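You operate a simulated robot arm through the tools that you are given. There is no shell and no other tool. Be economical: measure what you need, move in short steps, check, and stop when the job is done.

The job below is to be done with a simulated two-armed robot. You get a single attempt, and the scene is never put back.

JOB
Seat the hole template on the blank plate, hold it and chalk the hole line through it.
Fine: chalk from the chalk pad; the marker goes back in its stand, the template on its slats. Set down upright: chalk marker. A coat counts when it lies all over at full strength: go over it till it gets no stronger.

Only the result counts: the job must be done as asked and must still hold three seconds after the hand-in. Knocking over, shifting, dropping, spilling or breaking anything else fails it.

ROBOT AND FRAMES
Two 6-joint arms with two-finger parallel grippers on one trunk, on a base that drives. Base frame: it is fixed to the floor where the robot stands at the start and does not move with it; the origin is under the middle of the robot, x ahead of it, y to its left, z up. Lengths are in mm, angles in degrees, forces in N, time in s.
The left shoulder is at the start at [70, 166, 1227], the right one opposite. With the tool pointing down near the work surface each hand reaches from about 720 to 860 mm from the robot's upright axis, wherever it stands, measured 20 degrees to its own side. Places, roughly: blank plate face [500, 400, 800]; chalk pad [700, 200, 800]; in the marker stand [700, 300, 800]; template slats top [500, 200, 800]. Payload 3.91 kg a hand.
The tool frame of a hand sits at the grasp point between the pads (the TCP): z along the fingers, y along the line on which they close. The tips reach 30 mm beyond it. The gripper opens to 110 mm. The fingers are 20 mm wide and 10 mm thick; the gripper's body (48 by 112 mm) begins 55 mm behind the TCP.
Orientation is that of the tool frame in the base frame, as [roll, pitch, yaw] about the fixed x, y, z axes, in that order (R = Rz(yaw) Ry(pitch) Rx(roll)). With the fingers straight down and closing along the base's y, the tool's x points along the base's -x, its y along +y and its z along -z.

CONTROLS
- The arms move only by the tool jog_arm. It takes "left_deltas", "right_deltas" or both (then of equal length, played together; a hand with none holds still); each is a list of rows, each an object (a shift or turn left out is 0, a gripper value left out holds the last) with "rot": the turn, a rotation vector about the tool's x, y, z in degrees, a list of three; "delta_pos": the shift along the tool's x, y, z in m, a list of three; "fingers": the finger opening in m, from 0 to 0.11. In form: [{"rot": [ax, ay, az], "delta_pos": [tx, ty, tz], "fingers": fingers}, ...]. A call has 1 to 10 rows; each row is the pose to reach, as a shift and turn from the pose commanded when the call began, along the tool's axes at that moment. Rows are played at 5 a second. More than 50 mm and 8.6 degrees between two rows, or a gripper value outside its range, and nothing of the call is played. Where a pose cannot be reached the arm comes as near as it can. A force on the tool above 40 N (or 10 N above the force at the start of the call, whichever is more), or a blocked arm, ends the call early, and 0.2 s more pass. Each finger travels about 108 mm/s and halts on what it meets, pressing with about 38 N; the grip force reading is that of the motor and also rises with nothing between the fingers. The clock runs only during rows and for 0.2 s after the last one: add rows that repeat a pose to give the fingers time. The reply holds the time, the measured pose of the TCP, the force on the tool along the base axes, the opening and the grip force, in the units named above and with some noise, with the torque about the TCP (base axes, N m) and any sound that the robot's microphone picked up.
- Cameras (640 x 400 px; columns grow to the right, rows downward): "scene" is now at [89.2, 49.5, 1421.5]; the picture's right is [0.77, -0.63, 0.00], its down [-0.56, -0.69, -0.46] and it looks along [0.29, 0.36, -0.89] (base axes); focal length 214 px, centre (320, 200). "left" rides on the left gripper at [77, -7, -114] in its tool frame; the picture's right is [0.09, 1.00, 0.00], its down [-0.80, 0.07, -0.59] and it looks along [-0.59, 0.05, 0.80] (tool axes); focal length 270 px, centre (320, 200). "right" rides on the right gripper at [77, 7, -114] in its tool frame; the picture's right is [-0.09, 1.00, 0.00], its down [-0.80, -0.07, -0.59] and it looks along [-0.59, -0.05, 0.80] (tool axes); focal length 270 px, centre (320, 200).
- snapshot(camera): a new picture of that camera. No time passes.
- lift_body(by): slides the trunk up (or, below 0, down) by that many mm; the arms and the scene camera ride with it, the base frame stays. It gives what a move gives, with no picture.
- drive_base(legs): drives the robot by 1 to 6 legs, each [ahead, left, turn to the left] in mm, mm and degrees, along the robot's own axes; the way and the turn of a leg run together, so that a leg with both is an arc; at most 1500 mm and 180 degrees a leg. The arms and the cameras ride along, it lands a little off, and it stops where it bumps. It gives what a move gives.
- turn_head(pan, tilt): turns the head with the scene camera to pan (to the left, within 86 degrees either way) and tilt (down, from -29 to 69), counted from straight ahead of the robot. It gives what a move gives.
- pixel_to_xyz(camera, pixels): for up to 12 pixels [column, row] of the newest picture of that camera ("zoom" is the newest enlarged one), the place [x, y, z] in the base frame of the surface seen there, good to about 3 mm. No time passes.
- close_up(camera, box): a new picture of the part [left, top, right, bottom] of that camera's present view, enlarged. No time passes.
- close_job(): hands the job in; it is judged then, once.

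Keep the steps short. Do not move on a guess: measure, check each grasp and each placing, and mend mistakes. In all there are 80 turns and 62 pictures (those below and enlarged ones count). Leave the grippers open and the arms clear of the work at the hand-in unless told otherwise, and finish with a single line.

The tools are called after "Request:" by a JSON object that holds its "op" and its "data". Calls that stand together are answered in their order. jog_arm: Moves the arms, as the interface text tells. Its arguments: {"type":"object","properties":{"left_deltas":{"type":"array"},"right_deltas":{"type":"array"}},"required":[]} The other tools are called the same way: lift_body (by) slides the trunk up or down; drive_base (legs) drives the base; turn_head (pan, tilt) turns the head that bears the scene camera; snapshot (camera) takes a picture; pixel_to_xyz (camera, pixels) gives the place of the surface under pixels of a picture; close_up (camera, box) takes an enlarged picture of a part of a camera's view; close_job () hands the job in.

At the start:

```text
t: 0.0
left_tcp_pos: [422.8, 582.2, 1221.0]
left_ee_rot: [180.0, 0.0, 179.9]
left_wrist_force: [-0.4, 0.0, 0.1]
left_torque: [0.0, -0.02, 0.0]
left_finger_gap: 109.8
left_finger_force: 0.1
right_tcp_pos: [96.1, -313.0, 275.0]
right_ee_rot: [-175.4, 5.8, -178.0]
right_wrist_force: [-0.6, 0.2, -0.3]
right_torque: [0.0, 0.0, 0.02]
right_finger_gap: 110.0
right_finger_force: 0.1
trunk travel left (down, up): [-723.0, 217.0]
robot x, y, heading: [2.6, 3.1, -0.1]
head pan, tilt: [50.6, 62.4]
```

scene: 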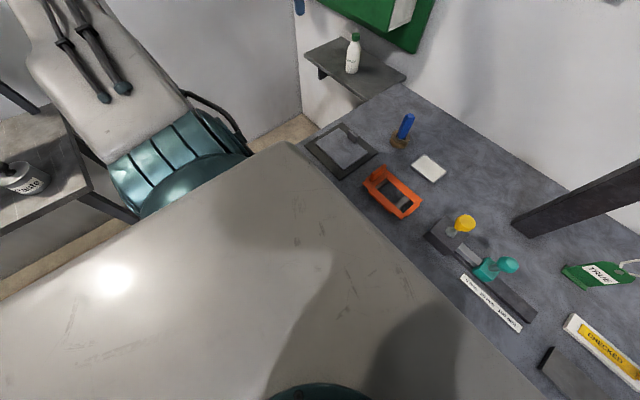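
right: 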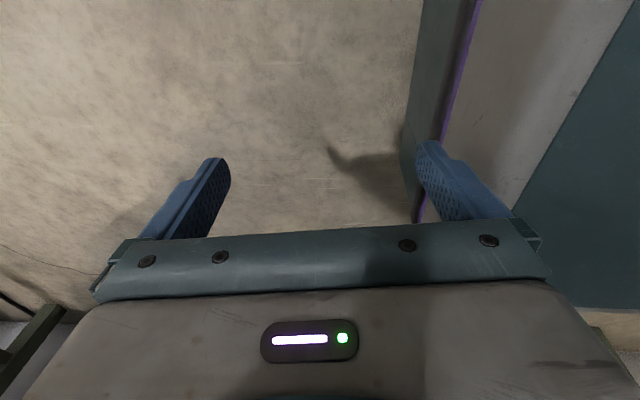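
left: 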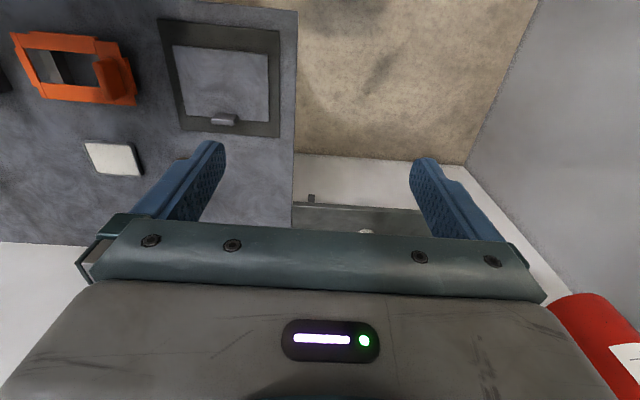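

I see the dark-framed plate near (342,150), the orange template near (392,192), the blue marker near (404,130) and the white pad near (430,168). I'll enlarge that region.

Request:
{"op": "close_up", "data": {"camera": "scene", "box": [290, 100, 466, 230]}}

Request:
{"op": "close_up", "data": {"camera": "left", "box": [0, 0, 300, 190]}}

```text
3.08 times, centred on (378, 165) of scene
```

zoom: 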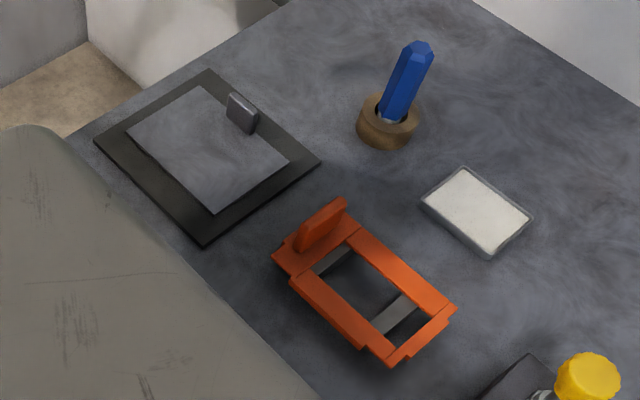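

```text
2.11 times, centred on (150, 95) of left
```

zoom: 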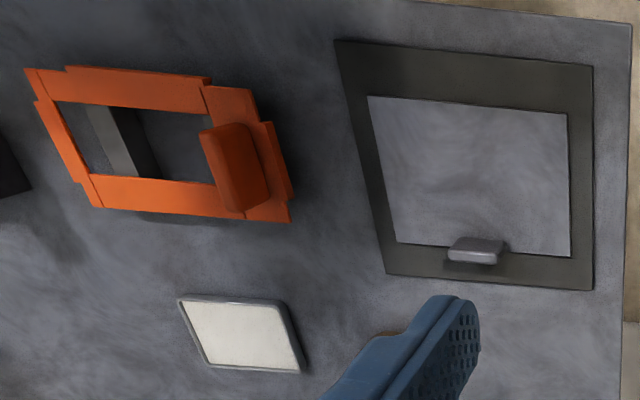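

Now I'll measure places on the newest zoom: template corners, fin, plate corners, inner corners, tab.

Request:
{"op": "pixel_to_xyz", "data": {"camera": "zoom", "pixels": [[335, 41], [592, 68], [591, 288], [388, 272], [369, 98], [566, 115], [569, 255], [397, 242], [476, 243], [470, 180], [450, 55], [620, 150]]}}

Request:
{"op": "pixel_to_xyz", "data": {"camera": "zoom", "pixels": [[27, 71], [66, 69], [210, 80], [252, 92], [290, 220], [95, 205], [58, 104], [205, 118], [78, 175], [215, 180], [225, 130], [245, 205]]}}

Request:
{"op": "pixel_to_xyz", "data": {"camera": "zoom", "pixels": [[184, 301], [280, 302], [302, 370], [208, 365], [240, 335], [130, 150], [110, 150], [50, 250]]}}

```text
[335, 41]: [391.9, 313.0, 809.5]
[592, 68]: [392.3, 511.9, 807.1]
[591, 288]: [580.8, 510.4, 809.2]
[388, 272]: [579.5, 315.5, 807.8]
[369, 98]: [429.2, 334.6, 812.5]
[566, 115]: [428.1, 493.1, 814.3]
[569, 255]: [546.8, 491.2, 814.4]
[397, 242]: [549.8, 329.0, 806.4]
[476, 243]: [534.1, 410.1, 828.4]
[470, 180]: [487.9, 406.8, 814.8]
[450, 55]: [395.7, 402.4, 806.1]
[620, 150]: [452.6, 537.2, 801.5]
```

```text
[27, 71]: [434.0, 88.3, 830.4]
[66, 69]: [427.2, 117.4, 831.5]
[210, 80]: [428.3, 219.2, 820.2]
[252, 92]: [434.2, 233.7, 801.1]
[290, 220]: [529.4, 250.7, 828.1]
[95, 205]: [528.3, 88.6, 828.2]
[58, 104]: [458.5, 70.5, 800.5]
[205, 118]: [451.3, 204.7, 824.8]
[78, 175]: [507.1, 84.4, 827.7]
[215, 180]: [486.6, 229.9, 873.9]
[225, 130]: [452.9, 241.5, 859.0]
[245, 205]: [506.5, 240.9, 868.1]
```

```text
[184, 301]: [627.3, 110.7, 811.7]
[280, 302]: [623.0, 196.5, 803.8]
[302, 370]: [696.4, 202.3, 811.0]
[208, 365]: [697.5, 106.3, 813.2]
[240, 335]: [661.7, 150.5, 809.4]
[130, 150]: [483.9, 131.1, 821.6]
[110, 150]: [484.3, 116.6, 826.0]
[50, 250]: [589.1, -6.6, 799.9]
```

The blank (about x 428–548, y 331–492, z 814) sits on a dark base with a tab at its far edge. I need a view of the surroundings and the right side before I drive. I also need to know what the big beige surface is.

Request:
{"op": "pixel_to_xyz", "data": {"camera": "scene", "pixels": [[290, 145], [200, 250], [400, 320], [100, 300], [300, 340], [480, 370], [180, 180], [60, 180], [280, 130], [100, 240], [404, 118], [400, 142]]}}

Request:
{"op": "turn_head", "data": {"pan": 0, "tilt": 50}}

Request:
{"op": "snapshot", "data": {"camera": "scene"}}

```text
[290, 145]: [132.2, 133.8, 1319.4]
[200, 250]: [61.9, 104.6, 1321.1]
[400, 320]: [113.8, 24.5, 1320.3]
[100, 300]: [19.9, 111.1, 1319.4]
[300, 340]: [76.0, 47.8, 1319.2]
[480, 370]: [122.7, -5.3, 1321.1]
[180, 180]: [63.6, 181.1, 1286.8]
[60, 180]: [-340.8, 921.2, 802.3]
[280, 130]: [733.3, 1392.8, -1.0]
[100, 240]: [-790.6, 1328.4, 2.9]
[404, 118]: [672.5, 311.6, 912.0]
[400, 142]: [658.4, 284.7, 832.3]
```

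```text
t: 1.2
left_tcp_pos: [422.2, 582.7, 1220.8]
left_ee_rot: [180.0, -0.1, -180.0]
left_wrist_force: [0.0, 0.0, -0.4]
left_torque: [-0.02, -0.06, 0.0]
left_finger_gap: 110.4
left_finger_force: 0.1
right_tcp_pos: [94.8, -312.5, 274.9]
right_ee_rot: [-175.4, 5.9, -178.0]
right_wrist_force: [0.0, 0.2, -0.3]
right_torque: [-0.02, 0.02, 0.0]
right_finger_gap: 110.0
right_finger_force: 0.1
trunk travel left (down, up): [-723.0, 217.0]
robot x, y, heading: [-1.2, -2.8, -0.3]
head pan, tilt: [0.0, 50.0]
```

```text
56 pictures are left
```

scene: 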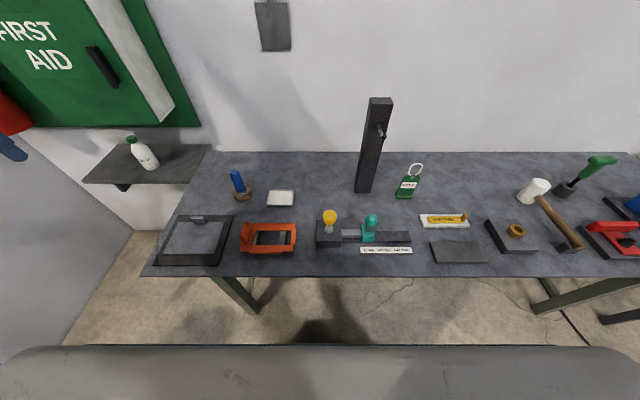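

The beige surface is the robot's own shoulder, and the bench is clear in front. I'll look left to see how much space there is before driving.

Request:
{"op": "turn_head", "data": {"pan": 80, "tilt": 35}}

Request:
{"op": "pixel_to_xyz", "data": {"camera": "scene", "pixels": [[30, 270], [100, 165], [140, 160], [195, 165], [148, 272], [300, 275], [110, 220], [500, 210], [10, 120]]}}

Request:
{"op": "snapshot", "data": {"camera": "scene"}}

```text
t: 2.7
left_tcp_pos: [422.8, 581.8, 1221.1]
left_ee_rot: [180.0, 0.0, 180.0]
left_wrist_force: [0.0, -0.7, 0.0]
left_torque: [0.01, -0.02, -0.01]
left_finger_gap: 110.0
left_finger_force: 0.1
right_tcp_pos: [94.9, -312.8, 274.7]
right_ee_rot: [-175.4, 5.8, -178.1]
right_wrist_force: [-0.2, 0.4, -0.2]
right_torque: [0.0, 0.01, -0.01]
right_finger_gap: 110.2
right_finger_force: 0.1
trunk travel left (down, up): [-723.0, 217.0]
robot x, y, heading: [0.3, 1.1, -0.0]
head pan, tilt: [80.0, 35.0]
```

```text
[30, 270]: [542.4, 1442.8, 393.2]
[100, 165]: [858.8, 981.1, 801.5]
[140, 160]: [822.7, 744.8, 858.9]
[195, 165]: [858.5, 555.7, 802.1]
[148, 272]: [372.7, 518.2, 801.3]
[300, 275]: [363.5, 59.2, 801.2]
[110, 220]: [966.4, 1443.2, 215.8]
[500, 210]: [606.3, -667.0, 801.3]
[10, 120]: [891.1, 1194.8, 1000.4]
```

```text
55 pictures are left
```

scene: 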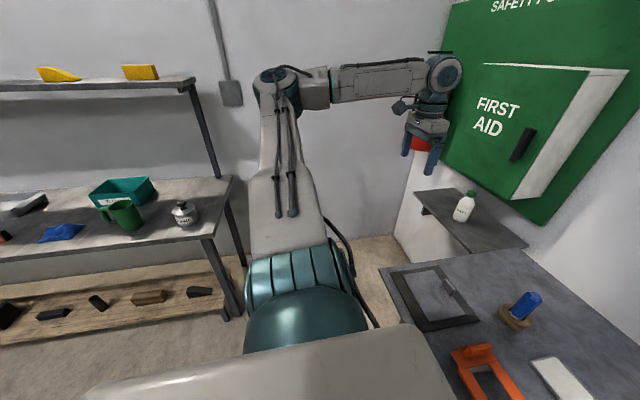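

I'll measure the left arm's elbow and the rack posts to see how they'd clear when I turn.

Request:
{"op": "pixel_to_xyz", "data": {"camera": "scene", "pixels": [[265, 85], [305, 105], [190, 82], [225, 180], [210, 250], [440, 75], [520, 245], [420, 195], [260, 180], [600, 80]]}}

Request:
{"op": "jog_arm", "data": {"left_deltas": [{"delta_pos": [-0.03, -0.04, 0]}, {"delta_pos": [-0.06, -0.08, 0]}, {"delta_pos": [-0.08, -0.12, 0]}, {"delta_pos": [-0.1, -0.16, 0]}, {"delta_pos": [-0.12, -0.2, 0]}, {"delta_pos": [-0.14, -0.24, 0]}, {"delta_pos": [-0.16, -0.28, 0]}, {"delta_pos": [-0.18, -0.32, 0]}]}}

```text
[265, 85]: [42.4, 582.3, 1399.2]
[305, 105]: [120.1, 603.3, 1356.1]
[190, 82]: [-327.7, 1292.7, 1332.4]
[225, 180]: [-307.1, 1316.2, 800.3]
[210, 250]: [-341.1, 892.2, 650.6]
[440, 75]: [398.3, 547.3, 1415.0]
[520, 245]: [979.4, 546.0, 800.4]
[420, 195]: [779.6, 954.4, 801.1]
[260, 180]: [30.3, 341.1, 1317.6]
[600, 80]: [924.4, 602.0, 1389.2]
```

```text
t: 4.5
left_tcp_pos: [501.5, 416.3, 1185.1]
left_ee_rot: [-179.9, 0.0, 180.0]
left_wrist_force: [-0.2, -0.1, 0.2]
left_torque: [-0.03, 0.03, -0.01]
left_finger_gap: 109.9
left_finger_force: 0.0
left hand out of reach, approached as far as the arm can: row 4, 5, 6, 7, 8
right_tcp_pos: [96.0, -313.1, 275.6]
right_ee_rot: [-175.2, 5.7, -178.1]
right_wrist_force: [0.6, -0.2, 0.6]
right_torque: [-0.03, 0.0, -0.03]
right_finger_gap: 109.9
right_finger_force: 0.0
trunk travel left (down, up): [-723.0, 217.0]
robot x, y, heading: [2.5, -0.6, 0.1]
head pan, tilt: [80.0, 35.0]
```

The arm came to (501,416,1185), so it's in front and clear of the rack. I'll drive to about (-174,209) and turn 30° left, so both hands should reach everything.

Request:
{"op": "drive_base", "data": {"legs": [[-176, 209, 0], [0, 0, 30]]}}

Request:
{"op": "turn_head", "data": {"pan": 0, "tilt": 45}}

Request:
{"op": "snapshot", "data": {"camera": "scene"}}

```text
t: 7.9
left_tcp_pos: [50.0, 815.9, 1184.1]
left_ee_rot: [-179.9, 0.1, -150.1]
left_wrist_force: [-0.2, 0.1, -0.9]
left_torque: [0.0, 0.0, -0.01]
left_finger_gap: 110.2
left_finger_force: 0.0
right_tcp_pos: [65.3, -16.7, 274.8]
right_ee_rot: [-175.4, 5.9, -148.1]
right_wrist_force: [0.4, 1.2, 0.0]
right_torque: [-0.02, -0.02, 0.01]
right_finger_gap: 109.9
right_finger_force: 0.0
trunk travel left (down, up): [-723.0, 217.0]
robot x, y, heading: [-173.2, 205.9, 30.2]
head pan, tilt: [80.0, 35.0]
```

```text
t: 9.4
left_tcp_pos: [50.7, 816.7, 1186.0]
left_ee_rot: [-180.0, 0.1, -149.9]
left_wrist_force: [0.2, -0.3, 0.3]
left_torque: [-0.02, 0.02, 0.02]
left_finger_gap: 109.8
left_finger_force: 0.1
right_tcp_pos: [65.0, -15.9, 274.9]
right_ee_rot: [-175.4, 5.8, -148.0]
right_wrist_force: [0.4, -0.4, 0.6]
right_torque: [0.02, -0.01, 0.03]
right_finger_gap: 109.9
right_finger_force: 0.0
trunk travel left (down, up): [-723.0, 217.0]
robot x, y, heading: [-170.2, 210.3, 30.1]
head pan, tilt: [0.0, 45.0]
```

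```text
54 pictures are left
```

scene: 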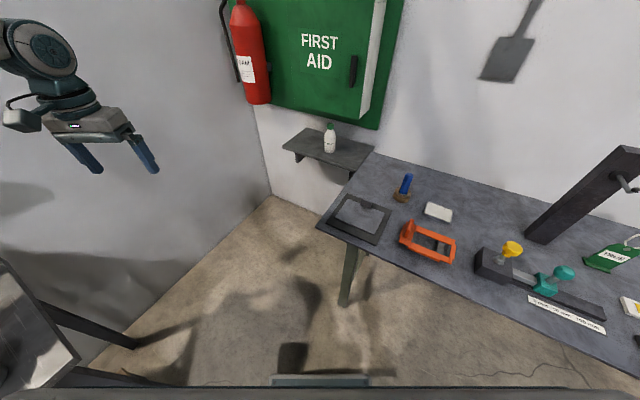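

The robot is at (-170,210) with heading 30. I'll bring the left hand over the bench at a safe height, turning its yaw back to 180.

Request:
{"op": "jog_arm", "data": {"left_deltas": [{"delta_pos": [-0.045, -0.02, 0.0], "rot": [0, 0, 3]}, {"delta_pos": [-0.09, -0.04, 0], "rot": [0, 0, 6]}, {"delta_pos": [-0.12, -0.075, 0.0], "rot": [0, 0, 9]}, {"delta_pos": [-0.14, -0.12, 0.0], "rot": [0, 0, 12]}, {"delta_pos": [-0.15, -0.168, 0.0], "rot": [0, 0, 15]}, {"delta_pos": [-0.15, -0.218, 0.0], "rot": [0, 0, 18]}, {"delta_pos": [-0.15, -0.268, 0.0], "rot": [0, 0, 21]}, {"delta_pos": [-0.15, -0.318, 0.0], "rot": [0, 0, 24]}, {"delta_pos": [-0.15, -0.368, 0.0], "rot": [0, 0, 27]}, {"delta_pos": [-0.15, -0.418, 0.0], "rot": [0, 0, 30]}]}}

```text
t: 11.6
left_tcp_pos: [23.6, 743.5, 1134.3]
left_ee_rot: [179.9, 0.3, -179.9]
left_wrist_force: [0.1, 0.0, -0.7]
left_torque: [0.01, 0.0, 0.05]
left_finger_gap: 109.9
left_finger_force: 0.1
left hand out of reach, approached as far as the arm can: row 1, 2, 3, 4, 5, 6, 7, 8, 9, 10
right_tcp_pos: [65.1, -16.3, 275.6]
right_ee_rot: [-175.4, 5.8, -148.0]
right_wrist_force: [-0.2, -0.4, -1.1]
right_torque: [-0.03, -0.03, 0.01]
right_finger_gap: 110.1
right_finger_force: 0.1
trunk travel left (down, up): [-723.0, 217.0]
robot x, y, heading: [-175.5, 206.4, 30.2]
head pan, tilt: [0.0, 45.0]
```

The hand is out of reach at this height, so I'll go lower where the reach is longer. This is a test with a small downward step.

Request:
{"op": "jog_arm", "data": {"left_deltas": [{"delta_pos": [0, 0, 0.04]}, {"delta_pos": [0, 0, 0.08]}, {"delta_pos": [0, 0, 0.08]}]}}

```text
t: 12.4
left_tcp_pos: [22.4, 743.4, 1053.4]
left_ee_rot: [179.9, 0.2, -180.0]
left_wrist_force: [0.3, -0.4, 0.7]
left_torque: [0.03, -0.06, 0.04]
left_finger_gap: 110.2
left_finger_force: 0.1
right_tcp_pos: [65.8, -17.0, 275.2]
right_ee_rot: [-175.5, 5.8, -148.0]
right_wrist_force: [-0.5, -0.4, -0.1]
right_torque: [-0.01, 0.04, -0.02]
right_finger_gap: 110.1
right_finger_force: 0.2
trunk travel left (down, up): [-723.0, 217.0]
robot x, y, heading: [-175.0, 204.9, 30.1]
head pan, tilt: [0.0, 45.0]
```

It tracks exactly. Now I'll go out over the plate at z 1000.

Request:
{"op": "jog_arm", "data": {"left_deltas": [{"delta_pos": [-0.03, -0.01, 0.03]}, {"delta_pos": [-0.07, -0.03, 0.05]}, {"delta_pos": [-0.11, -0.05, 0.053]}, {"delta_pos": [-0.15, -0.075, 0.053]}, {"delta_pos": [-0.19, -0.1, 0.053]}, {"delta_pos": [-0.23, -0.128, 0.053]}, {"delta_pos": [-0.27, -0.156, 0.053]}, {"delta_pos": [-0.31, -0.184, 0.053]}, {"delta_pos": [-0.345, -0.214, 0.053]}, {"delta_pos": [-0.378, -0.243, 0.053]}]}}

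```text
t: 14.6
left_tcp_pos: [29.6, 744.7, 1009.7]
left_ee_rot: [-180.0, 0.2, -179.9]
left_wrist_force: [0.3, 0.0, 0.4]
left_torque: [0.03, -0.01, 0.03]
left_finger_gap: 110.3
left_finger_force: 0.1
left hand out of reach, approached as far as the arm can: row 1, 2, 3, 4, 5, 6, 7, 8, 9, 10
right_tcp_pos: [65.2, -16.5, 274.7]
right_ee_rot: [-175.4, 5.8, -148.1]
right_wrist_force: [0.5, 0.0, 0.4]
right_torque: [0.01, 0.02, 0.01]
right_finger_gap: 109.8
right_finger_force: 0.0
trunk travel left (down, up): [-723.0, 217.0]
robot x, y, heading: [-174.7, 207.3, 30.0]
head pan, tilt: [0.0, 45.0]
```

It is the inner limit of reach, since the hand is too near the shoulder. I'll go radially outward first, then swing round to the bench.

Request:
{"op": "jog_arm", "data": {"left_deltas": [{"delta_pos": [-0.024, 0.038, 0]}, {"delta_pos": [-0.048, 0.077, 0]}, {"delta_pos": [-0.072, 0.115, 0]}, {"delta_pos": [-0.096, 0.153, 0]}, {"delta_pos": [-0.118, 0.19, 0]}, {"delta_pos": [-0.156, 0.165, 0]}, {"delta_pos": [-0.195, 0.135, 0]}, {"delta_pos": [-0.234, 0.105, 0]}]}}

```text
t: 16.4
left_tcp_pos: [94.8, 897.2, 1012.7]
left_ee_rot: [-180.0, 0.2, 180.0]
left_wrist_force: [0.2, -0.6, -0.6]
left_torque: [0.01, 0.0, -0.02]
left_finger_gap: 109.8
left_finger_force: 0.1
left hand out of reach, approached as far as the arm can: row 1, 2, 3, 4, 5, 6, 7, 8
right_tcp_pos: [66.1, -16.3, 274.9]
right_ee_rot: [-175.4, 5.8, -148.0]
right_wrist_force: [-0.6, -0.1, 0.2]
right_torque: [0.02, 0.04, 0.01]
right_finger_gap: 109.8
right_finger_force: 0.0
trunk travel left (down, up): [-723.0, 217.0]
robot x, y, heading: [-175.1, 204.2, 30.1]
head pan, tilt: [0.0, 45.0]
```

It moved outward. I'll try the swing again from here.

Request:
{"op": "jog_arm", "data": {"left_deltas": [{"delta_pos": [-0.025, 0.035, 0]}, {"delta_pos": [-0.05, 0.07, 0]}, {"delta_pos": [-0.07, 0.08, 0]}]}}

Request:
{"op": "snapshot", "data": {"camera": "scene"}}

```text
t: 17.2
left_tcp_pos: [112.9, 983.0, 1014.7]
left_ee_rot: [180.0, 0.1, 179.9]
left_wrist_force: [-0.1, -0.1, 0.2]
left_torque: [0.02, 0.01, -0.02]
left_finger_gap: 110.0
left_finger_force: 0.0
left hand out of reach, approached as far as the arm can: row 1, 2, 3
right_tcp_pos: [64.6, -16.7, 275.3]
right_ee_rot: [-175.4, 5.9, -148.0]
right_wrist_force: [-0.7, -0.6, -0.3]
right_torque: [0.03, 0.01, 0.04]
right_finger_gap: 110.0
right_finger_force: 0.0
trunk travel left (down, up): [-723.0, 217.0]
robot x, y, heading: [-175.1, 209.9, 30.2]
head pan, tilt: [0.0, 45.0]
```

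```text
53 pictures are left
```

scene: 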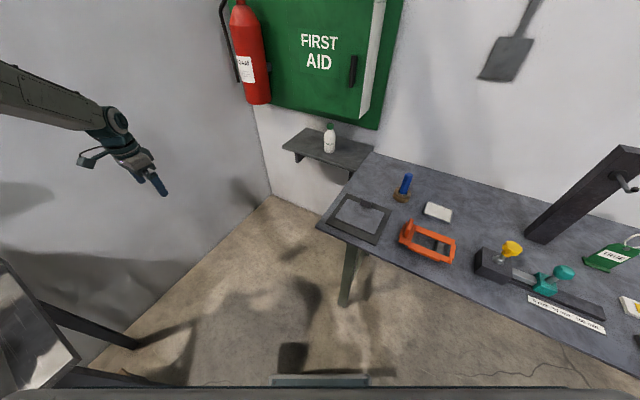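

The swing is limited with the hand this close to shoulder height; the given reach is for about 430 mm below the shoulder. I'll raise the trunk and lower the hand relative to it.

Request:
{"op": "lift_body", "data": {"by": 210}}

Request:
{"op": "jog_arm", "data": {"left_deltas": [{"delta_pos": [0, 0, 0.05]}, {"delta_pos": [0, 0, 0.1]}, {"delta_pos": [0, 0, 0.15]}, {"delta_pos": [0, 0, 0.2]}, {"delta_pos": [-0.04, 0, 0.21]}, {"delta_pos": [-0.08, -0.02, 0.21]}, {"delta_pos": [-0.11, -0.06, 0.21]}, {"delta_pos": [-0.14, -0.1, 0.21]}]}}

```text
t: 19.5
left_tcp_pos: [113.4, 983.3, 1223.5]
left_ee_rot: [-180.0, 0.1, -179.8]
left_wrist_force: [-0.3, -0.3, -0.7]
left_torque: [-0.02, 0.01, 0.01]
left_finger_gap: 110.1
left_finger_force: 0.0
right_tcp_pos: [65.0, -17.2, 483.9]
right_ee_rot: [-175.5, 5.8, -148.0]
right_wrist_force: [0.1, 0.3, -0.6]
right_torque: [-0.03, 0.0, -0.04]
right_finger_gap: 109.5
right_finger_force: 0.0
trunk travel left (down, up): [-933.0, 7.0]
robot x, y, heading: [-175.4, 204.1, 30.1]
head pan, tilt: [0.0, 45.0]
```

```text
t: 21.3
left_tcp_pos: [78.4, 926.1, 1058.8]
left_ee_rot: [180.0, 0.1, -179.8]
left_wrist_force: [-0.1, -0.6, 0.0]
left_torque: [0.03, 0.01, 0.01]
left_finger_gap: 109.8
left_finger_force: 0.1
left hand out of reach, approached as far as the arm can: row 1, 2, 3, 4, 5, 6, 7, 8
right_tcp_pos: [65.4, -16.2, 484.8]
right_ee_rot: [-175.4, 5.7, -148.0]
right_wrist_force: [0.1, 0.4, -0.2]
right_torque: [0.0, -0.01, 0.01]
right_finger_gap: 110.0
right_finger_force: 0.1
trunk travel left (down, up): [-933.0, 7.0]
robot x, y, heading: [-172.1, 205.0, 30.1]
head pan, tilt: [0.0, 45.0]
```

Every stop has been about 40° left of the robot's heading, so a wrist joint limit is likely. I'll test by turning the tool the other way before swinging.

Request:
{"op": "jog_arm", "data": {"left_deltas": [{"rot": [0, 0, -8]}, {"rot": [0, 0, -16]}, {"rot": [0, 0, -24]}, {"rot": [0, 0, -32]}, {"rot": [0, 0, -40]}, {"rot": [0, 0, -48]}, {"rot": [0, 0, -56], "delta_pos": [-0.03, 0, 0]}, {"rot": [0, 0, -60], "delta_pos": [-0.06, -0.01, 0]}, {"rot": [0, 0, -60], "delta_pos": [-0.1, -0.03, 0]}, {"rot": [0, 0, -60], "delta_pos": [-0.13, -0.06, 0]}]}}

```text
t: 23.5
left_tcp_pos: [79.5, 931.8, 1060.4]
left_ee_rot: [-179.7, 0.1, -120.0]
left_wrist_force: [0.3, 0.1, 0.2]
left_torque: [0.02, -0.01, -0.02]
left_finger_gap: 110.2
left_finger_force: 0.1
left hand out of reach, approached as far as the arm can: row 7, 8, 9, 10
right_tcp_pos: [66.1, -16.6, 486.2]
right_ee_rot: [-175.4, 5.8, -148.0]
right_wrist_force: [0.4, 0.3, -0.1]
right_torque: [0.0, -0.01, -0.02]
right_finger_gap: 109.7
right_finger_force: 0.1
trunk travel left (down, up): [-933.0, 7.0]
robot x, y, heading: [-175.5, 201.8, 30.3]
head pan, tilt: [0.0, 45.0]
```

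Yaw makes no difference. I'll look at the arm itself.

Request:
{"op": "turn_head", "data": {"pan": 50, "tilt": 45}}

Request:
{"op": "snapshot", "data": {"camera": "scene"}}

```text
t: 24.7
left_tcp_pos: [78.7, 930.8, 1060.7]
left_ee_rot: [-179.8, 0.1, -120.0]
left_wrist_force: [0.0, 0.2, 1.0]
left_torque: [-0.01, 0.01, 0.01]
left_finger_gap: 109.9
left_finger_force: 0.1
right_tcp_pos: [65.3, -16.7, 485.5]
right_ee_rot: [-175.4, 5.8, -148.0]
right_wrist_force: [0.1, -0.4, 0.2]
right_torque: [0.01, 0.03, 0.0]
right_finger_gap: 109.9
right_finger_force: 0.1
trunk travel left (down, up): [-933.0, 7.0]
robot x, y, heading: [-174.5, 206.6, 29.9]
head pan, tilt: [50.0, 45.0]
```

```text
52 pictures are left
```

scene: 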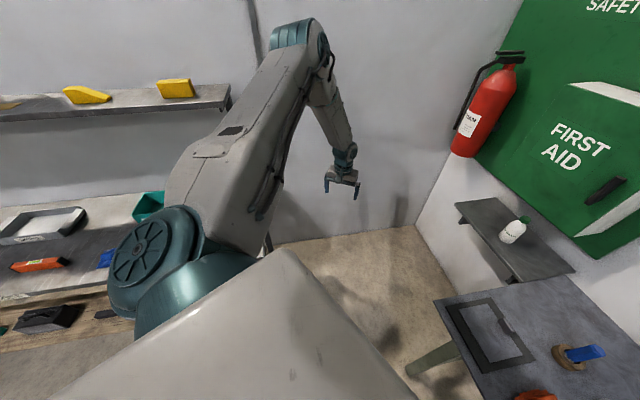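

I'll measure points on the arm to understand its geometry.

Request:
{"op": "pixel_to_xyz", "data": {"camera": "scene", "pixels": [[140, 255], [200, 225], [205, 170], [260, 110], [290, 35], [322, 50], [335, 110], [346, 160], [343, 178], [210, 290], [285, 265]]}}

```text
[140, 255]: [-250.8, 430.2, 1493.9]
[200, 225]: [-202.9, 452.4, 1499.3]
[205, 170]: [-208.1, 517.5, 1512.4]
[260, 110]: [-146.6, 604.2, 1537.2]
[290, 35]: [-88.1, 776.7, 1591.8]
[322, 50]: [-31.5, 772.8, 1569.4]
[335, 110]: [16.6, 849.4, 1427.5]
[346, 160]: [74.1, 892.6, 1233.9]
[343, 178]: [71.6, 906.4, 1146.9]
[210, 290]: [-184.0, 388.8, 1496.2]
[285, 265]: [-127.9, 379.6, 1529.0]
```

The left arm is in a posture limited to the outside, while the right arm hangs in another one. I'll level the right tool and raise it a little, checking how it behaves.

Request:
{"op": "jog_arm", "data": {"right_deltas": [{"rot": [-4.6, 5.8, 0]}, {"rot": [-4.6, 5.8, 0], "delta_pos": [0, 0, -0.04]}, {"rot": [-4.6, 5.8, 0], "delta_pos": [0, 0, -0.08]}]}}

```text
t: 25.5
left_tcp_pos: [76.6, 931.0, 1062.0]
left_ee_rot: [-179.7, 0.2, -120.0]
left_wrist_force: [-0.1, -0.1, 0.0]
left_torque: [0.02, 0.0, -0.01]
left_finger_gap: 110.0
left_finger_force: 0.0
right_tcp_pos: [53.6, -15.7, 565.2]
right_ee_rot: [180.0, 0.1, -148.1]
right_wrist_force: [-0.2, 0.4, -0.6]
right_torque: [0.0, 0.01, 0.0]
right_finger_gap: 109.8
right_finger_force: 0.0
trunk travel left (down, up): [-933.0, 7.0]
robot x, y, heading: [-173.7, 206.2, 30.0]
head pan, tilt: [50.0, 45.0]
```

Request:
{"op": "jog_arm", "data": {"right_deltas": [{"delta_pos": [-0.018, -0.02, -0.04]}, {"delta_pos": [-0.036, -0.04, -0.08]}, {"delta_pos": [-0.054, -0.06, -0.12]}, {"delta_pos": [-0.072, -0.08, -0.16]}, {"delta_pos": [-0.09, -0.1, -0.2]}, {"delta_pos": [-0.11, -0.12, -0.24]}, {"delta_pos": [-0.14, -0.13, -0.275]}, {"delta_pos": [-0.17, -0.14, -0.31]}, {"delta_pos": [-0.2, -0.15, -0.345]}, {"delta_pos": [-0.23, -0.15, -0.38]}]}}

```text
t: 27.7
left_tcp_pos: [80.4, 931.2, 1059.8]
left_ee_rot: [-179.7, 0.0, -120.0]
left_wrist_force: [0.3, 0.3, 0.5]
left_torque: [-0.02, 0.02, -0.02]
left_finger_gap: 110.1
left_finger_force: 0.1
right_tcp_pos: [331.1, -22.2, 945.0]
right_ee_rot: [-180.0, -0.2, -148.3]
right_wrist_force: [0.0, 0.3, -0.8]
right_torque: [0.01, 0.02, -0.01]
right_finger_gap: 110.2
right_finger_force: 0.0
trunk travel left (down, up): [-933.0, 7.0]
robot x, y, heading: [-172.2, 207.1, 30.1]
head pan, tilt: [50.0, 45.0]
```

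The right arm moves freely in its posture. I'll bring the left arm down to the mirror of that hanging posture, then raise it forward the same way.

Request:
{"op": "jog_arm", "data": {"left_deltas": [{"delta_pos": [0.0, 0, 0.045]}, {"delta_pos": [0.01, 0, 0.09]}, {"delta_pos": [0.02, 0, 0.135]}, {"delta_pos": [0.035, 0, 0.18]}, {"delta_pos": [0.05, 0, 0.22]}, {"delta_pos": [0.07, 0, 0.26]}, {"delta_pos": [0.095, 0, 0.3]}, {"delta_pos": [0.12, 0, 0.34]}, {"delta_pos": [0.15, 0, 0.375]}, {"delta_pos": [0.18, 0, 0.41]}]}}

```text
t: 29.9
left_tcp_pos: [0.8, 770.3, 1014.7]
left_ee_rot: [-179.9, 0.0, -120.0]
left_wrist_force: [-0.9, -1.1, 0.2]
left_torque: [-0.01, 0.02, -0.04]
left_finger_gap: 110.0
left_finger_force: 0.0
left hand out of reach, approached as far as the arm can: row 1, 2, 3, 4, 5, 6, 7, 8, 9, 10
right_tcp_pos: [331.3, -22.1, 945.1]
right_ee_rot: [180.0, 0.0, -148.3]
right_wrist_force: [0.4, 0.3, -0.3]
right_torque: [-0.01, -0.03, -0.01]
right_finger_gap: 109.6
right_finger_force: 0.1
trunk travel left (down, up): [-933.0, 7.0]
robot x, y, heading: [-173.2, 206.3, 30.1]
head pan, tilt: [50.0, 45.0]
```

The limit looks like a vertical wall about 31° out from the robot's heading. I'll go sideways from it first, then down.

Request:
{"op": "jog_arm", "data": {"left_deltas": [{"delta_pos": [0.025, 0.03, 0]}, {"delta_pos": [0.05, 0.06, 0]}, {"delta_pos": [0.075, 0.09, 0]}, {"delta_pos": [0.1, 0.12, 0]}, {"delta_pos": [0.126, 0.149, 0]}, {"delta_pos": [0.14, 0.145, 0.045]}, {"delta_pos": [0.155, 0.14, 0.09]}, {"delta_pos": [0.17, 0.135, 0.135]}, {"delta_pos": [0.185, 0.13, 0.18]}]}}

```text
t: 31.9
left_tcp_pos: [-205.6, 680.1, 830.9]
left_ee_rot: [-180.0, 0.0, -120.1]
left_wrist_force: [-0.5, -0.4, 0.5]
left_torque: [-0.02, 0.01, -0.03]
left_finger_gap: 110.1
left_finger_force: 0.1
left hand out of reach, approached as far as the arm can: row 4, 5
right_tcp_pos: [332.4, -22.9, 944.1]
right_ee_rot: [179.7, 0.1, -148.2]
right_wrist_force: [-0.9, -0.8, 0.0]
right_torque: [0.02, 0.01, 0.0]
right_finger_gap: 110.0
right_finger_force: 0.0
trunk travel left (down, up): [-933.0, 7.0]
robot x, y, heading: [-173.7, 210.5, 30.1]
head pan, tilt: [50.0, 45.0]
```

Good, it goes down here. I'll continue to the hanging pose.

Request:
{"op": "jog_arm", "data": {"left_deltas": [{"delta_pos": [0.015, -0.005, 0.045]}, {"delta_pos": [0.035, -0.012, 0.085]}, {"delta_pos": [0.055, -0.018, 0.125]}, {"delta_pos": [0.075, -0.025, 0.165]}, {"delta_pos": [0.095, -0.031, 0.2]}, {"delta_pos": [0.116, -0.038, 0.235]}]}}

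```text
t: 33.3
left_tcp_pos: [-229.4, 561.9, 594.7]
left_ee_rot: [-179.9, 0.1, -120.1]
left_wrist_force: [0.0, -0.8, 0.3]
left_torque: [-0.01, -0.01, -0.04]
left_finger_gap: 110.1
left_finger_force: 0.1
right_tcp_pos: [330.7, -21.3, 943.6]
right_ee_rot: [179.9, 0.1, -148.2]
right_wrist_force: [0.6, 1.2, 0.0]
right_torque: [0.02, 0.04, 0.0]
right_finger_gap: 110.2
right_finger_force: 0.1
trunk travel left (down, up): [-933.0, 7.0]
robot x, y, heading: [-175.8, 208.8, 30.0]
head pan, tilt: [50.0, 45.0]
```

Before raising the left, I'll check that the right hand can really swing in front. I'm moving it toward (470,170,950).

Request:
{"op": "jog_arm", "data": {"right_deltas": [{"delta_pos": [-0.045, 0.0, 0]}, {"delta_pos": [-0.09, 0.01, 0]}, {"delta_pos": [-0.13, 0.03, 0]}, {"delta_pos": [-0.165, 0.05, 0]}, {"delta_pos": [-0.2, 0.075, 0]}, {"delta_pos": [-0.22, 0.095, 0]}]}}

```text
t: 34.7
left_tcp_pos: [-231.0, 563.4, 594.3]
left_ee_rot: [-179.9, 0.0, -120.0]
left_wrist_force: [0.0, -0.1, 0.2]
left_torque: [0.03, 0.02, -0.03]
left_finger_gap: 110.0
left_finger_force: 0.0
right_tcp_pos: [466.0, 174.5, 943.9]
right_ee_rot: [-180.0, 0.0, -148.2]
right_wrist_force: [-0.4, 0.4, 0.9]
right_torque: [-0.01, -0.01, -0.02]
right_finger_gap: 109.8
right_finger_force: 0.0
trunk travel left (down, up): [-933.0, 7.0]
robot x, y, heading: [-175.0, 203.7, 30.4]
head pan, tilt: [50.0, 45.0]
```

The right arm works in front. Now I'll raise the left one forward from its hanging pose.

Request:
{"op": "jog_arm", "data": {"left_deltas": [{"delta_pos": [-0.017, -0.01, -0.04]}, {"delta_pos": [-0.035, -0.02, -0.08]}, {"delta_pos": [-0.052, -0.03, -0.12]}, {"delta_pos": [-0.074, -0.043, -0.16]}, {"delta_pos": [-0.095, -0.055, -0.2]}, {"delta_pos": [-0.121, -0.07, -0.235]}, {"delta_pos": [-0.147, -0.085, -0.27]}, {"delta_pos": [-0.173, -0.1, -0.305]}, {"delta_pos": [-0.199, -0.115, -0.34]}, {"delta_pos": [-0.225, -0.13, -0.37]}]}}

```text
t: 36.9
left_tcp_pos: [-7.5, 694.8, 965.6]
left_ee_rot: [-179.9, 0.0, -119.9]
left_wrist_force: [-0.2, 0.4, 0.5]
left_torque: [-0.03, 0.04, -0.02]
left_finger_gap: 110.2
left_finger_force: 0.0
right_tcp_pos: [466.7, 175.2, 943.6]
right_ee_rot: [179.9, -0.2, -148.2]
right_wrist_force: [-0.2, -0.3, -0.2]
right_torque: [0.0, -0.01, 0.0]
right_finger_gap: 109.9
right_finger_force: 0.1
trunk travel left (down, up): [-933.0, 7.0]
robot x, y, heading: [-176.5, 208.7, 29.9]
head pan, tilt: [50.0, 45.0]
```

That works. I'll swing the left hand over to the bench near (380,470), turning its yaw back to 180.

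Request:
{"op": "jog_arm", "data": {"left_deltas": [{"delta_pos": [0, -0.045, 0], "rot": [0, 0, 6]}, {"delta_pos": [0, -0.09, 0], "rot": [0, 0, 12]}, {"delta_pos": [0, -0.135, 0], "rot": [0, 0, 18]}, {"delta_pos": [0, -0.18, 0], "rot": [0, 0, 24]}, {"delta_pos": [0, -0.225, 0], "rot": [0, 0, 30]}, {"delta_pos": [0, -0.27, 0], "rot": [0, 0, 36]}, {"delta_pos": [0, -0.315, 0], "rot": [0, 0, 42]}, {"delta_pos": [0, -0.36, 0], "rot": [0, 0, 48]}, {"delta_pos": [0, -0.405, 0], "rot": [0, 0, 54]}, {"delta_pos": [0, -0.447, 0], "rot": [0, 0, 60]}]}}

Request:
{"op": "turn_head", "data": {"pan": 0, "tilt": 50}}

Request:
{"op": "snapshot", "data": {"camera": "scene"}}

Request:
{"op": "snapshot", "data": {"camera": "left"}}

```text
t: 38.5
left_tcp_pos: [212.4, 623.1, 935.5]
left_ee_rot: [171.1, -3.0, -159.3]
left_wrist_force: [0.4, 0.3, 0.1]
left_torque: [0.0, 0.03, 0.0]
left_finger_gap: 109.9
left_finger_force: 0.0
left hand out of reach, approached as far as the arm can: row 8
right_tcp_pos: [467.8, 175.5, 943.2]
right_ee_rot: [179.9, -0.1, -148.2]
right_wrist_force: [1.2, 0.0, -0.8]
right_torque: [-0.05, 0.03, -0.01]
right_finger_gap: 110.0
right_finger_force: 0.0
trunk travel left (down, up): [-933.0, 7.0]
robot x, y, heading: [-173.5, 206.2, 30.1]
head pan, tilt: [50.0, 45.0]
stopped in row 8 (left hand): the arm was blocked; the commanded pose is now the measured one
```

```text
t: 39.7
left_tcp_pos: [209.8, 623.5, 934.8]
left_ee_rot: [171.3, -3.0, -159.4]
left_wrist_force: [0.2, -0.7, 0.1]
left_torque: [0.0, -0.02, 0.01]
left_finger_gap: 109.8
left_finger_force: 0.0
right_tcp_pos: [466.6, 175.2, 943.4]
right_ee_rot: [179.9, 0.0, -148.2]
right_wrist_force: [0.8, 0.2, -0.3]
right_torque: [-0.04, 0.01, 0.02]
right_finger_gap: 110.0
right_finger_force: 0.0
trunk travel left (down, up): [-933.0, 7.0]
robot x, y, heading: [-172.7, 203.3, 30.1]
head pan, tilt: [0.0, 50.0]
```

```text
51 pictures are left
```

scene: 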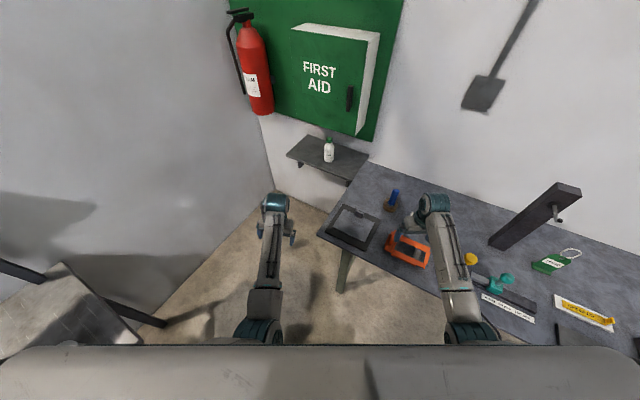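

```text
50 pictures are left
```

left: 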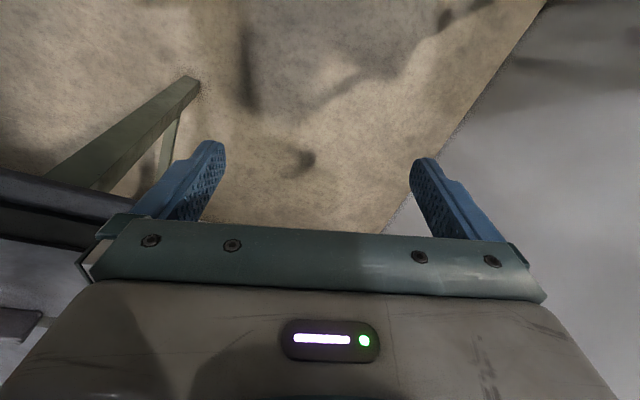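

The wrist hit its fold limit near the shoulder and tilted a little. I'll level it and go outward first.

Request:
{"op": "jog_arm", "data": {"left_deltas": [{"rot": [4.3, -1.5, 0], "delta_pos": [-0.02, 0, 0]}, {"rot": [8.7, -3, 0], "delta_pos": [-0.045, 0.0, 0]}, {"rot": [8.7, -3, 0], "delta_pos": [-0.08, 0.0, 0]}]}}

```text
t: 40.5
left_tcp_pos: [287.7, 649.2, 931.7]
left_ee_rot: [-179.9, 0.0, -159.5]
left_wrist_force: [0.1, -0.8, 0.2]
left_torque: [0.01, 0.01, 0.01]
left_finger_gap: 110.0
left_finger_force: 0.1
right_tcp_pos: [467.1, 175.2, 942.2]
right_ee_rot: [180.0, -0.1, -148.2]
right_wrist_force: [-0.1, 1.1, 0.5]
right_torque: [-0.01, 0.01, 0.01]
right_finger_gap: 110.1
right_finger_force: 0.0
trunk travel left (down, up): [-933.0, 7.0]
robot x, y, heading: [-177.8, 203.9, 30.2]
head pan, tilt: [0.0, 50.0]
```

Level. Now on to about (400,520), with yaw to 180.

Request:
{"op": "jog_arm", "data": {"left_deltas": [{"delta_pos": [-0.045, -0.01, -0.01], "rot": [0, 0, 5]}, {"delta_pos": [-0.06, -0.05, -0.02], "rot": [0, 0, 10]}, {"delta_pos": [-0.06, -0.09, -0.02], "rot": [0, 0, 15]}, {"delta_pos": [-0.06, -0.13, -0.02], "rot": [0, 0, 20.5]}, {"delta_pos": [-0.06, -0.161, -0.02], "rot": [0, 0, 20.5]}]}}

Request:
{"op": "snapshot", "data": {"camera": "left"}}

Request:
{"op": "snapshot", "data": {"camera": "right"}}

```text
t: 41.9
left_tcp_pos: [378.0, 579.3, 936.1]
left_ee_rot: [176.8, -1.7, -177.3]
left_wrist_force: [0.2, 0.1, -1.1]
left_torque: [0.03, 0.01, 0.0]
left_finger_gap: 109.7
left_finger_force: 0.1
left hand out of reach, approached as far as the arm can: row 5
right_tcp_pos: [465.4, 175.1, 944.8]
right_ee_rot: [179.8, 0.0, -148.3]
right_wrist_force: [0.6, 0.3, 0.0]
right_torque: [0.0, 0.0, -0.02]
right_finger_gap: 110.0
right_finger_force: 0.1
trunk travel left (down, up): [-933.0, 7.0]
robot x, y, heading: [-172.9, 206.5, 30.2]
head pan, tilt: [0.0, 50.0]
stopped in row 5 (left hand): the arm was blocked; the commanded pose is now the measured one
```

```text
49 pictures are left
```

left: 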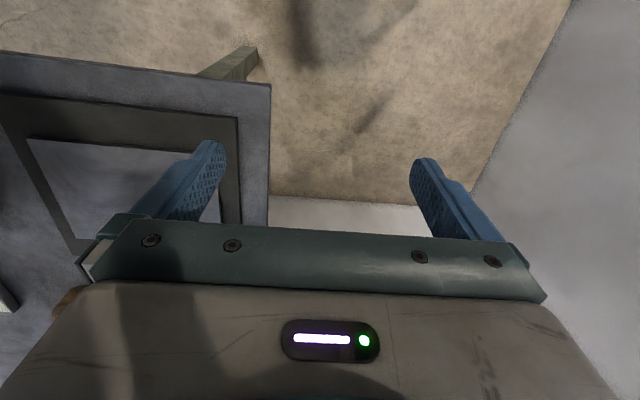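

```text
48 pictures are left
```

right: 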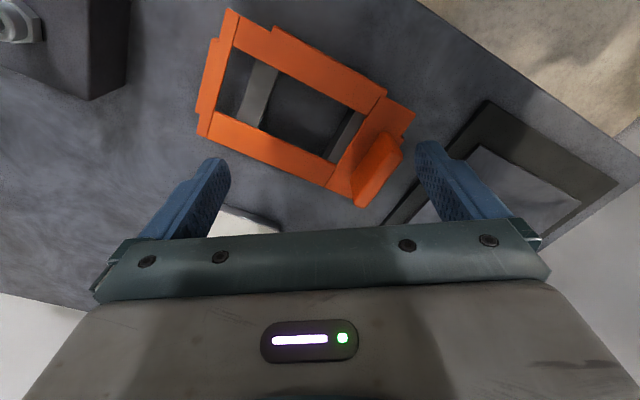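

The left hand blocks when swung inward at short radius. I'll level it, extend further out and then swing in again to see where the limit lies.

Request:
{"op": "jog_arm", "data": {"left_deltas": [{"rot": [3.2, -1.7, 2.7], "delta_pos": [-0.03, 0, 0]}, {"rot": [3.2, -1.7, 2.7], "delta_pos": [-0.07, 0, 0]}, {"rot": [3.2, -1.7, 2.7], "delta_pos": [-0.1, 0, 0]}, {"rot": [3.2, -1.7, 2.7], "delta_pos": [-0.1, -0.03, 0]}, {"rot": [3.2, -1.7, 2.7], "delta_pos": [-0.1, -0.06, 0]}, {"rot": [3.2, -1.7, 2.7], "delta_pos": [-0.1, -0.09, 0]}]}}

```text
t: 43.3
left_tcp_pos: [460.0, 504.2, 934.4]
left_ee_rot: [-179.8, -0.1, 179.8]
left_wrist_force: [0.4, 0.5, 0.5]
left_torque: [-0.02, -0.01, 0.0]
left_finger_gap: 110.1
left_finger_force: 0.1
left hand out of reach, approached as far as the arm can: row 3, 4, 5, 6
right_tcp_pos: [466.9, 173.7, 945.1]
right_ee_rot: [179.9, -0.1, -148.1]
right_wrist_force: [0.7, 0.1, -0.4]
right_torque: [-0.01, 0.02, -0.02]
right_finger_gap: 110.0
right_finger_force: 0.0
trunk travel left (down, up): [-933.0, 7.0]
robot x, y, heading: [-173.6, 207.8, 29.9]
head pan, tilt: [0.0, 50.0]
```

It reached (460,504), and what stops it now is the outer limit at this trunk height. I'll raise both hands relative to the trunk and then lower the trunk for more reach.

Request:
{"op": "jog_arm", "data": {"left_deltas": [{"delta_pos": [0, 0, -0.04]}, {"delta_pos": [0, 0, -0.08]}, {"delta_pos": [0, 0, -0.12]}, {"delta_pos": [0, 0, -0.14]}], "right_deltas": [{"delta_pos": [0, 0, -0.04]}, {"delta_pos": [0, 0, -0.08]}, {"delta_pos": [0, 0, -0.12]}, {"delta_pos": [0, 0, -0.14]}]}}

Request:
{"op": "lift_body", "data": {"by": -120}}

Request:
{"op": "snapshot", "data": {"camera": "left"}}

```text
t: 44.3
left_tcp_pos: [470.2, 540.4, 1066.4]
left_ee_rot: [-179.6, -0.1, 179.8]
left_wrist_force: [0.0, 0.1, 0.3]
left_torque: [0.0, 0.01, 0.01]
left_finger_gap: 109.9
left_finger_force: 0.1
left hand out of reach, approached as far as the arm can: row 1, 2, 3, 4
right_tcp_pos: [484.0, 161.9, 1026.6]
right_ee_rot: [179.8, 0.3, -148.2]
right_wrist_force: [1.4, -0.3, 0.0]
right_torque: [0.0, -0.01, 0.0]
right_finger_gap: 109.9
right_finger_force: 0.0
right hand out of reach, approached as far as the arm can: row 2, 3, 4
trunk travel left (down, up): [-933.0, 7.0]
robot x, y, heading: [-175.5, 204.1, 29.8]
head pan, tilt: [0.0, 50.0]
```

```text
t: 45.8
left_tcp_pos: [469.7, 540.1, 946.2]
left_ee_rot: [-179.6, -0.1, 179.8]
left_wrist_force: [0.1, 0.0, 0.0]
left_torque: [0.01, 0.01, -0.03]
left_finger_gap: 110.3
left_finger_force: 0.1
right_tcp_pos: [482.3, 162.1, 905.5]
right_ee_rot: [180.0, 0.3, -148.1]
right_wrist_force: [0.0, 1.1, -0.3]
right_torque: [0.03, -0.01, -0.02]
right_finger_gap: 109.8
right_finger_force: 0.0
trunk travel left (down, up): [-813.0, 127.0]
robot x, y, heading: [-175.2, 205.9, 30.7]
head pan, tilt: [0.0, 50.0]
```

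```text
47 pictures are left
```

left: 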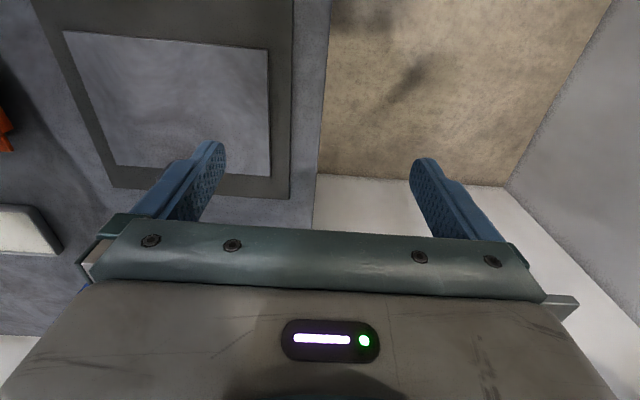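

Both arms are now in usable postures: the inward limit is about 18° and the radius about 600–740. I'll fetch the template from a straight-on pose at about (-240,164), heading 0. First I lift the trunk for clearance.

Request:
{"op": "lift_body", "data": {"by": 120}}

Request:
{"op": "drive_base", "data": {"legs": [[0, 0, -30], [-65, -42, 0]]}}

Request:
{"op": "snapshot", "data": {"camera": "left"}}

```text
t: 47.3
left_tcp_pos: [468.8, 540.2, 1065.3]
left_ee_rot: [-179.6, -0.1, 179.8]
left_wrist_force: [-0.5, 0.0, 0.4]
left_torque: [0.0, 0.01, -0.01]
left_finger_gap: 110.0
left_finger_force: 0.1
right_tcp_pos: [483.6, 161.1, 1024.0]
right_ee_rot: [179.9, 0.3, -148.1]
right_wrist_force: [0.1, -0.1, -0.5]
right_torque: [-0.01, 0.03, 0.0]
right_finger_gap: 110.0
right_finger_force: 0.0
trunk travel left (down, up): [-933.0, 7.0]
robot x, y, heading: [-179.8, 209.4, 30.1]
head pan, tilt: [0.0, 50.0]
```

```text
t: 49.8
left_tcp_pos: [490.5, 136.0, 1061.3]
left_ee_rot: [-179.2, -0.3, 149.9]
left_wrist_force: [0.9, 0.3, -0.1]
left_torque: [-0.02, 0.04, 0.02]
left_finger_gap: 110.1
left_finger_force: 0.1
right_tcp_pos: [316.0, -197.6, 1024.2]
right_ee_rot: [-180.0, 0.1, -178.0]
right_wrist_force: [0.9, 1.3, 1.1]
right_torque: [-0.01, 0.04, 0.02]
right_finger_gap: 110.2
right_finger_force: 0.1
trunk travel left (down, up): [-933.0, 7.0]
robot x, y, heading: [-240.9, 160.2, 0.3]
head pan, tilt: [0.0, 50.0]
```

```text
46 pictures are left
```

left: 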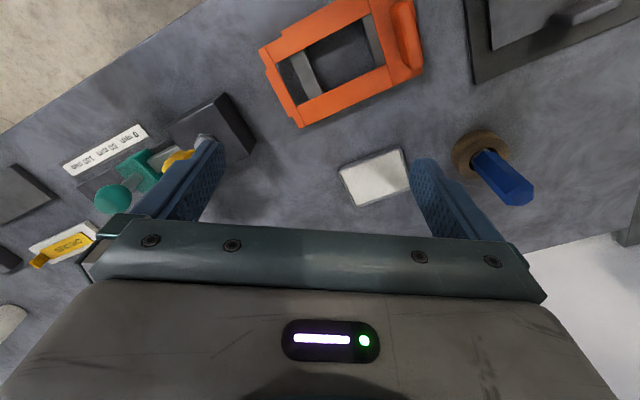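

Now I turn the left tool to yaw 180 and move over the fin at about (470,240), lowering a little.

Request:
{"op": "jog_arm", "data": {"left_deltas": [{"delta_pos": [0, 0, 0.04], "rot": [0, 0, -5]}, {"delta_pos": [0.02, 0.02, 0.08], "rot": [0, 0, -10]}, {"delta_pos": [0.04, 0.04, 0.08], "rot": [0, 0, -15]}, {"delta_pos": [0.055, 0.06, 0.08], "rot": [0, 0, -20]}, {"delta_pos": [0.07, 0.08, 0.08], "rot": [0, 0, -25]}, {"delta_pos": [0.07, 0.08, 0.08], "rot": [0, 0, -30]}]}}

Request:
{"op": "snapshot", "data": {"camera": "left"}}

```text
t: 51.2
left_tcp_pos: [464.8, 237.8, 985.7]
left_ee_rot: [-179.8, -0.2, -179.9]
left_wrist_force: [-0.3, -1.3, 0.1]
left_torque: [0.01, 0.0, 0.0]
left_finger_gap: 109.8
left_finger_force: 0.0
right_tcp_pos: [309.1, -201.7, 1026.7]
right_ee_rot: [179.8, 0.3, -177.9]
right_wrist_force: [-0.8, -1.1, -0.4]
right_torque: [0.03, -0.04, -0.01]
right_finger_gap: 110.0
right_finger_force: 0.1
trunk travel left (down, up): [-933.0, 7.0]
robot x, y, heading: [-235.5, 163.1, 0.3]
head pan, tilt: [0.0, 50.0]
```

```text
45 pictures are left
```

left: 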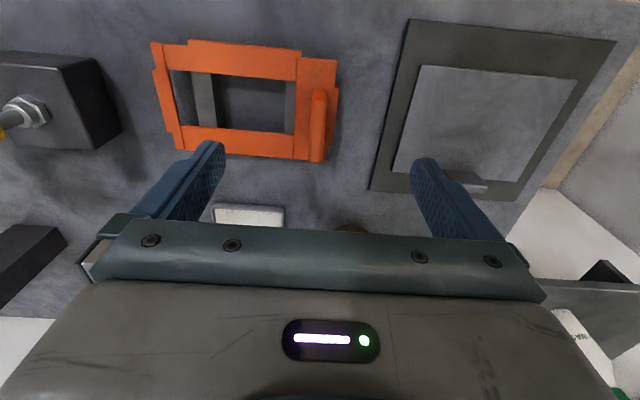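

Good view. I'll enlarge the template at (245,100) and the plate at (490,110) to measure them.

Request:
{"op": "close_up", "data": {"camera": "left", "box": [140, 30, 350, 170]}}

Request:
{"op": "pixel_to_xyz", "data": {"camera": "zoom", "pixels": [[40, 50], [150, 35], [600, 95], [565, 395], [100, 360], [95, 120], [480, 155], [478, 310], [95, 295], [540, 190], [545, 385], [575, 190]]}}

Request:
{"op": "pixel_to_xyz", "data": {"camera": "left", "pixels": [[411, 20], [612, 42], [510, 198], [372, 188], [425, 67], [576, 80], [519, 180], [396, 168], [470, 180], [480, 120], [480, 188]]}}

```text
2.86 times, centred on (245, 100) of left
```

zoom: 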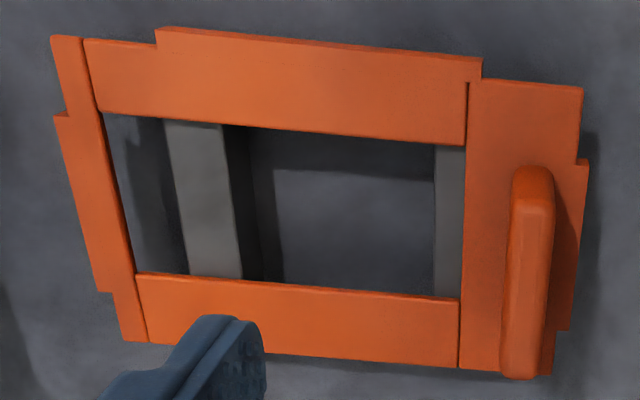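

```text
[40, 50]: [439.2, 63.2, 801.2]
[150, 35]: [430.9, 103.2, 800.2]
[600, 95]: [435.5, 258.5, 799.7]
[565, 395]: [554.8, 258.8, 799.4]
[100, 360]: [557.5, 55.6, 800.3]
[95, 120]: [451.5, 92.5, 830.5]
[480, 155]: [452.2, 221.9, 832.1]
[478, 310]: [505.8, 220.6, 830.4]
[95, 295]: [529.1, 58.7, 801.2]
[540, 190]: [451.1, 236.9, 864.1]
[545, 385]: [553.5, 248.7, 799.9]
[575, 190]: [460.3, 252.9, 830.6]
```

```text
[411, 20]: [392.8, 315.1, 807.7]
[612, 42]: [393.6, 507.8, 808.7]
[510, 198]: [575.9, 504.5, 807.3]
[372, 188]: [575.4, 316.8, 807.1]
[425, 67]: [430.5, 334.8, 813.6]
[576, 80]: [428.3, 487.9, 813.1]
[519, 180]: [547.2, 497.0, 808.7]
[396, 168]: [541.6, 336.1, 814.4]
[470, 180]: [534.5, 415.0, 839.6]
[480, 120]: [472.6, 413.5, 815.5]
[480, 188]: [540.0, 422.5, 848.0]
```

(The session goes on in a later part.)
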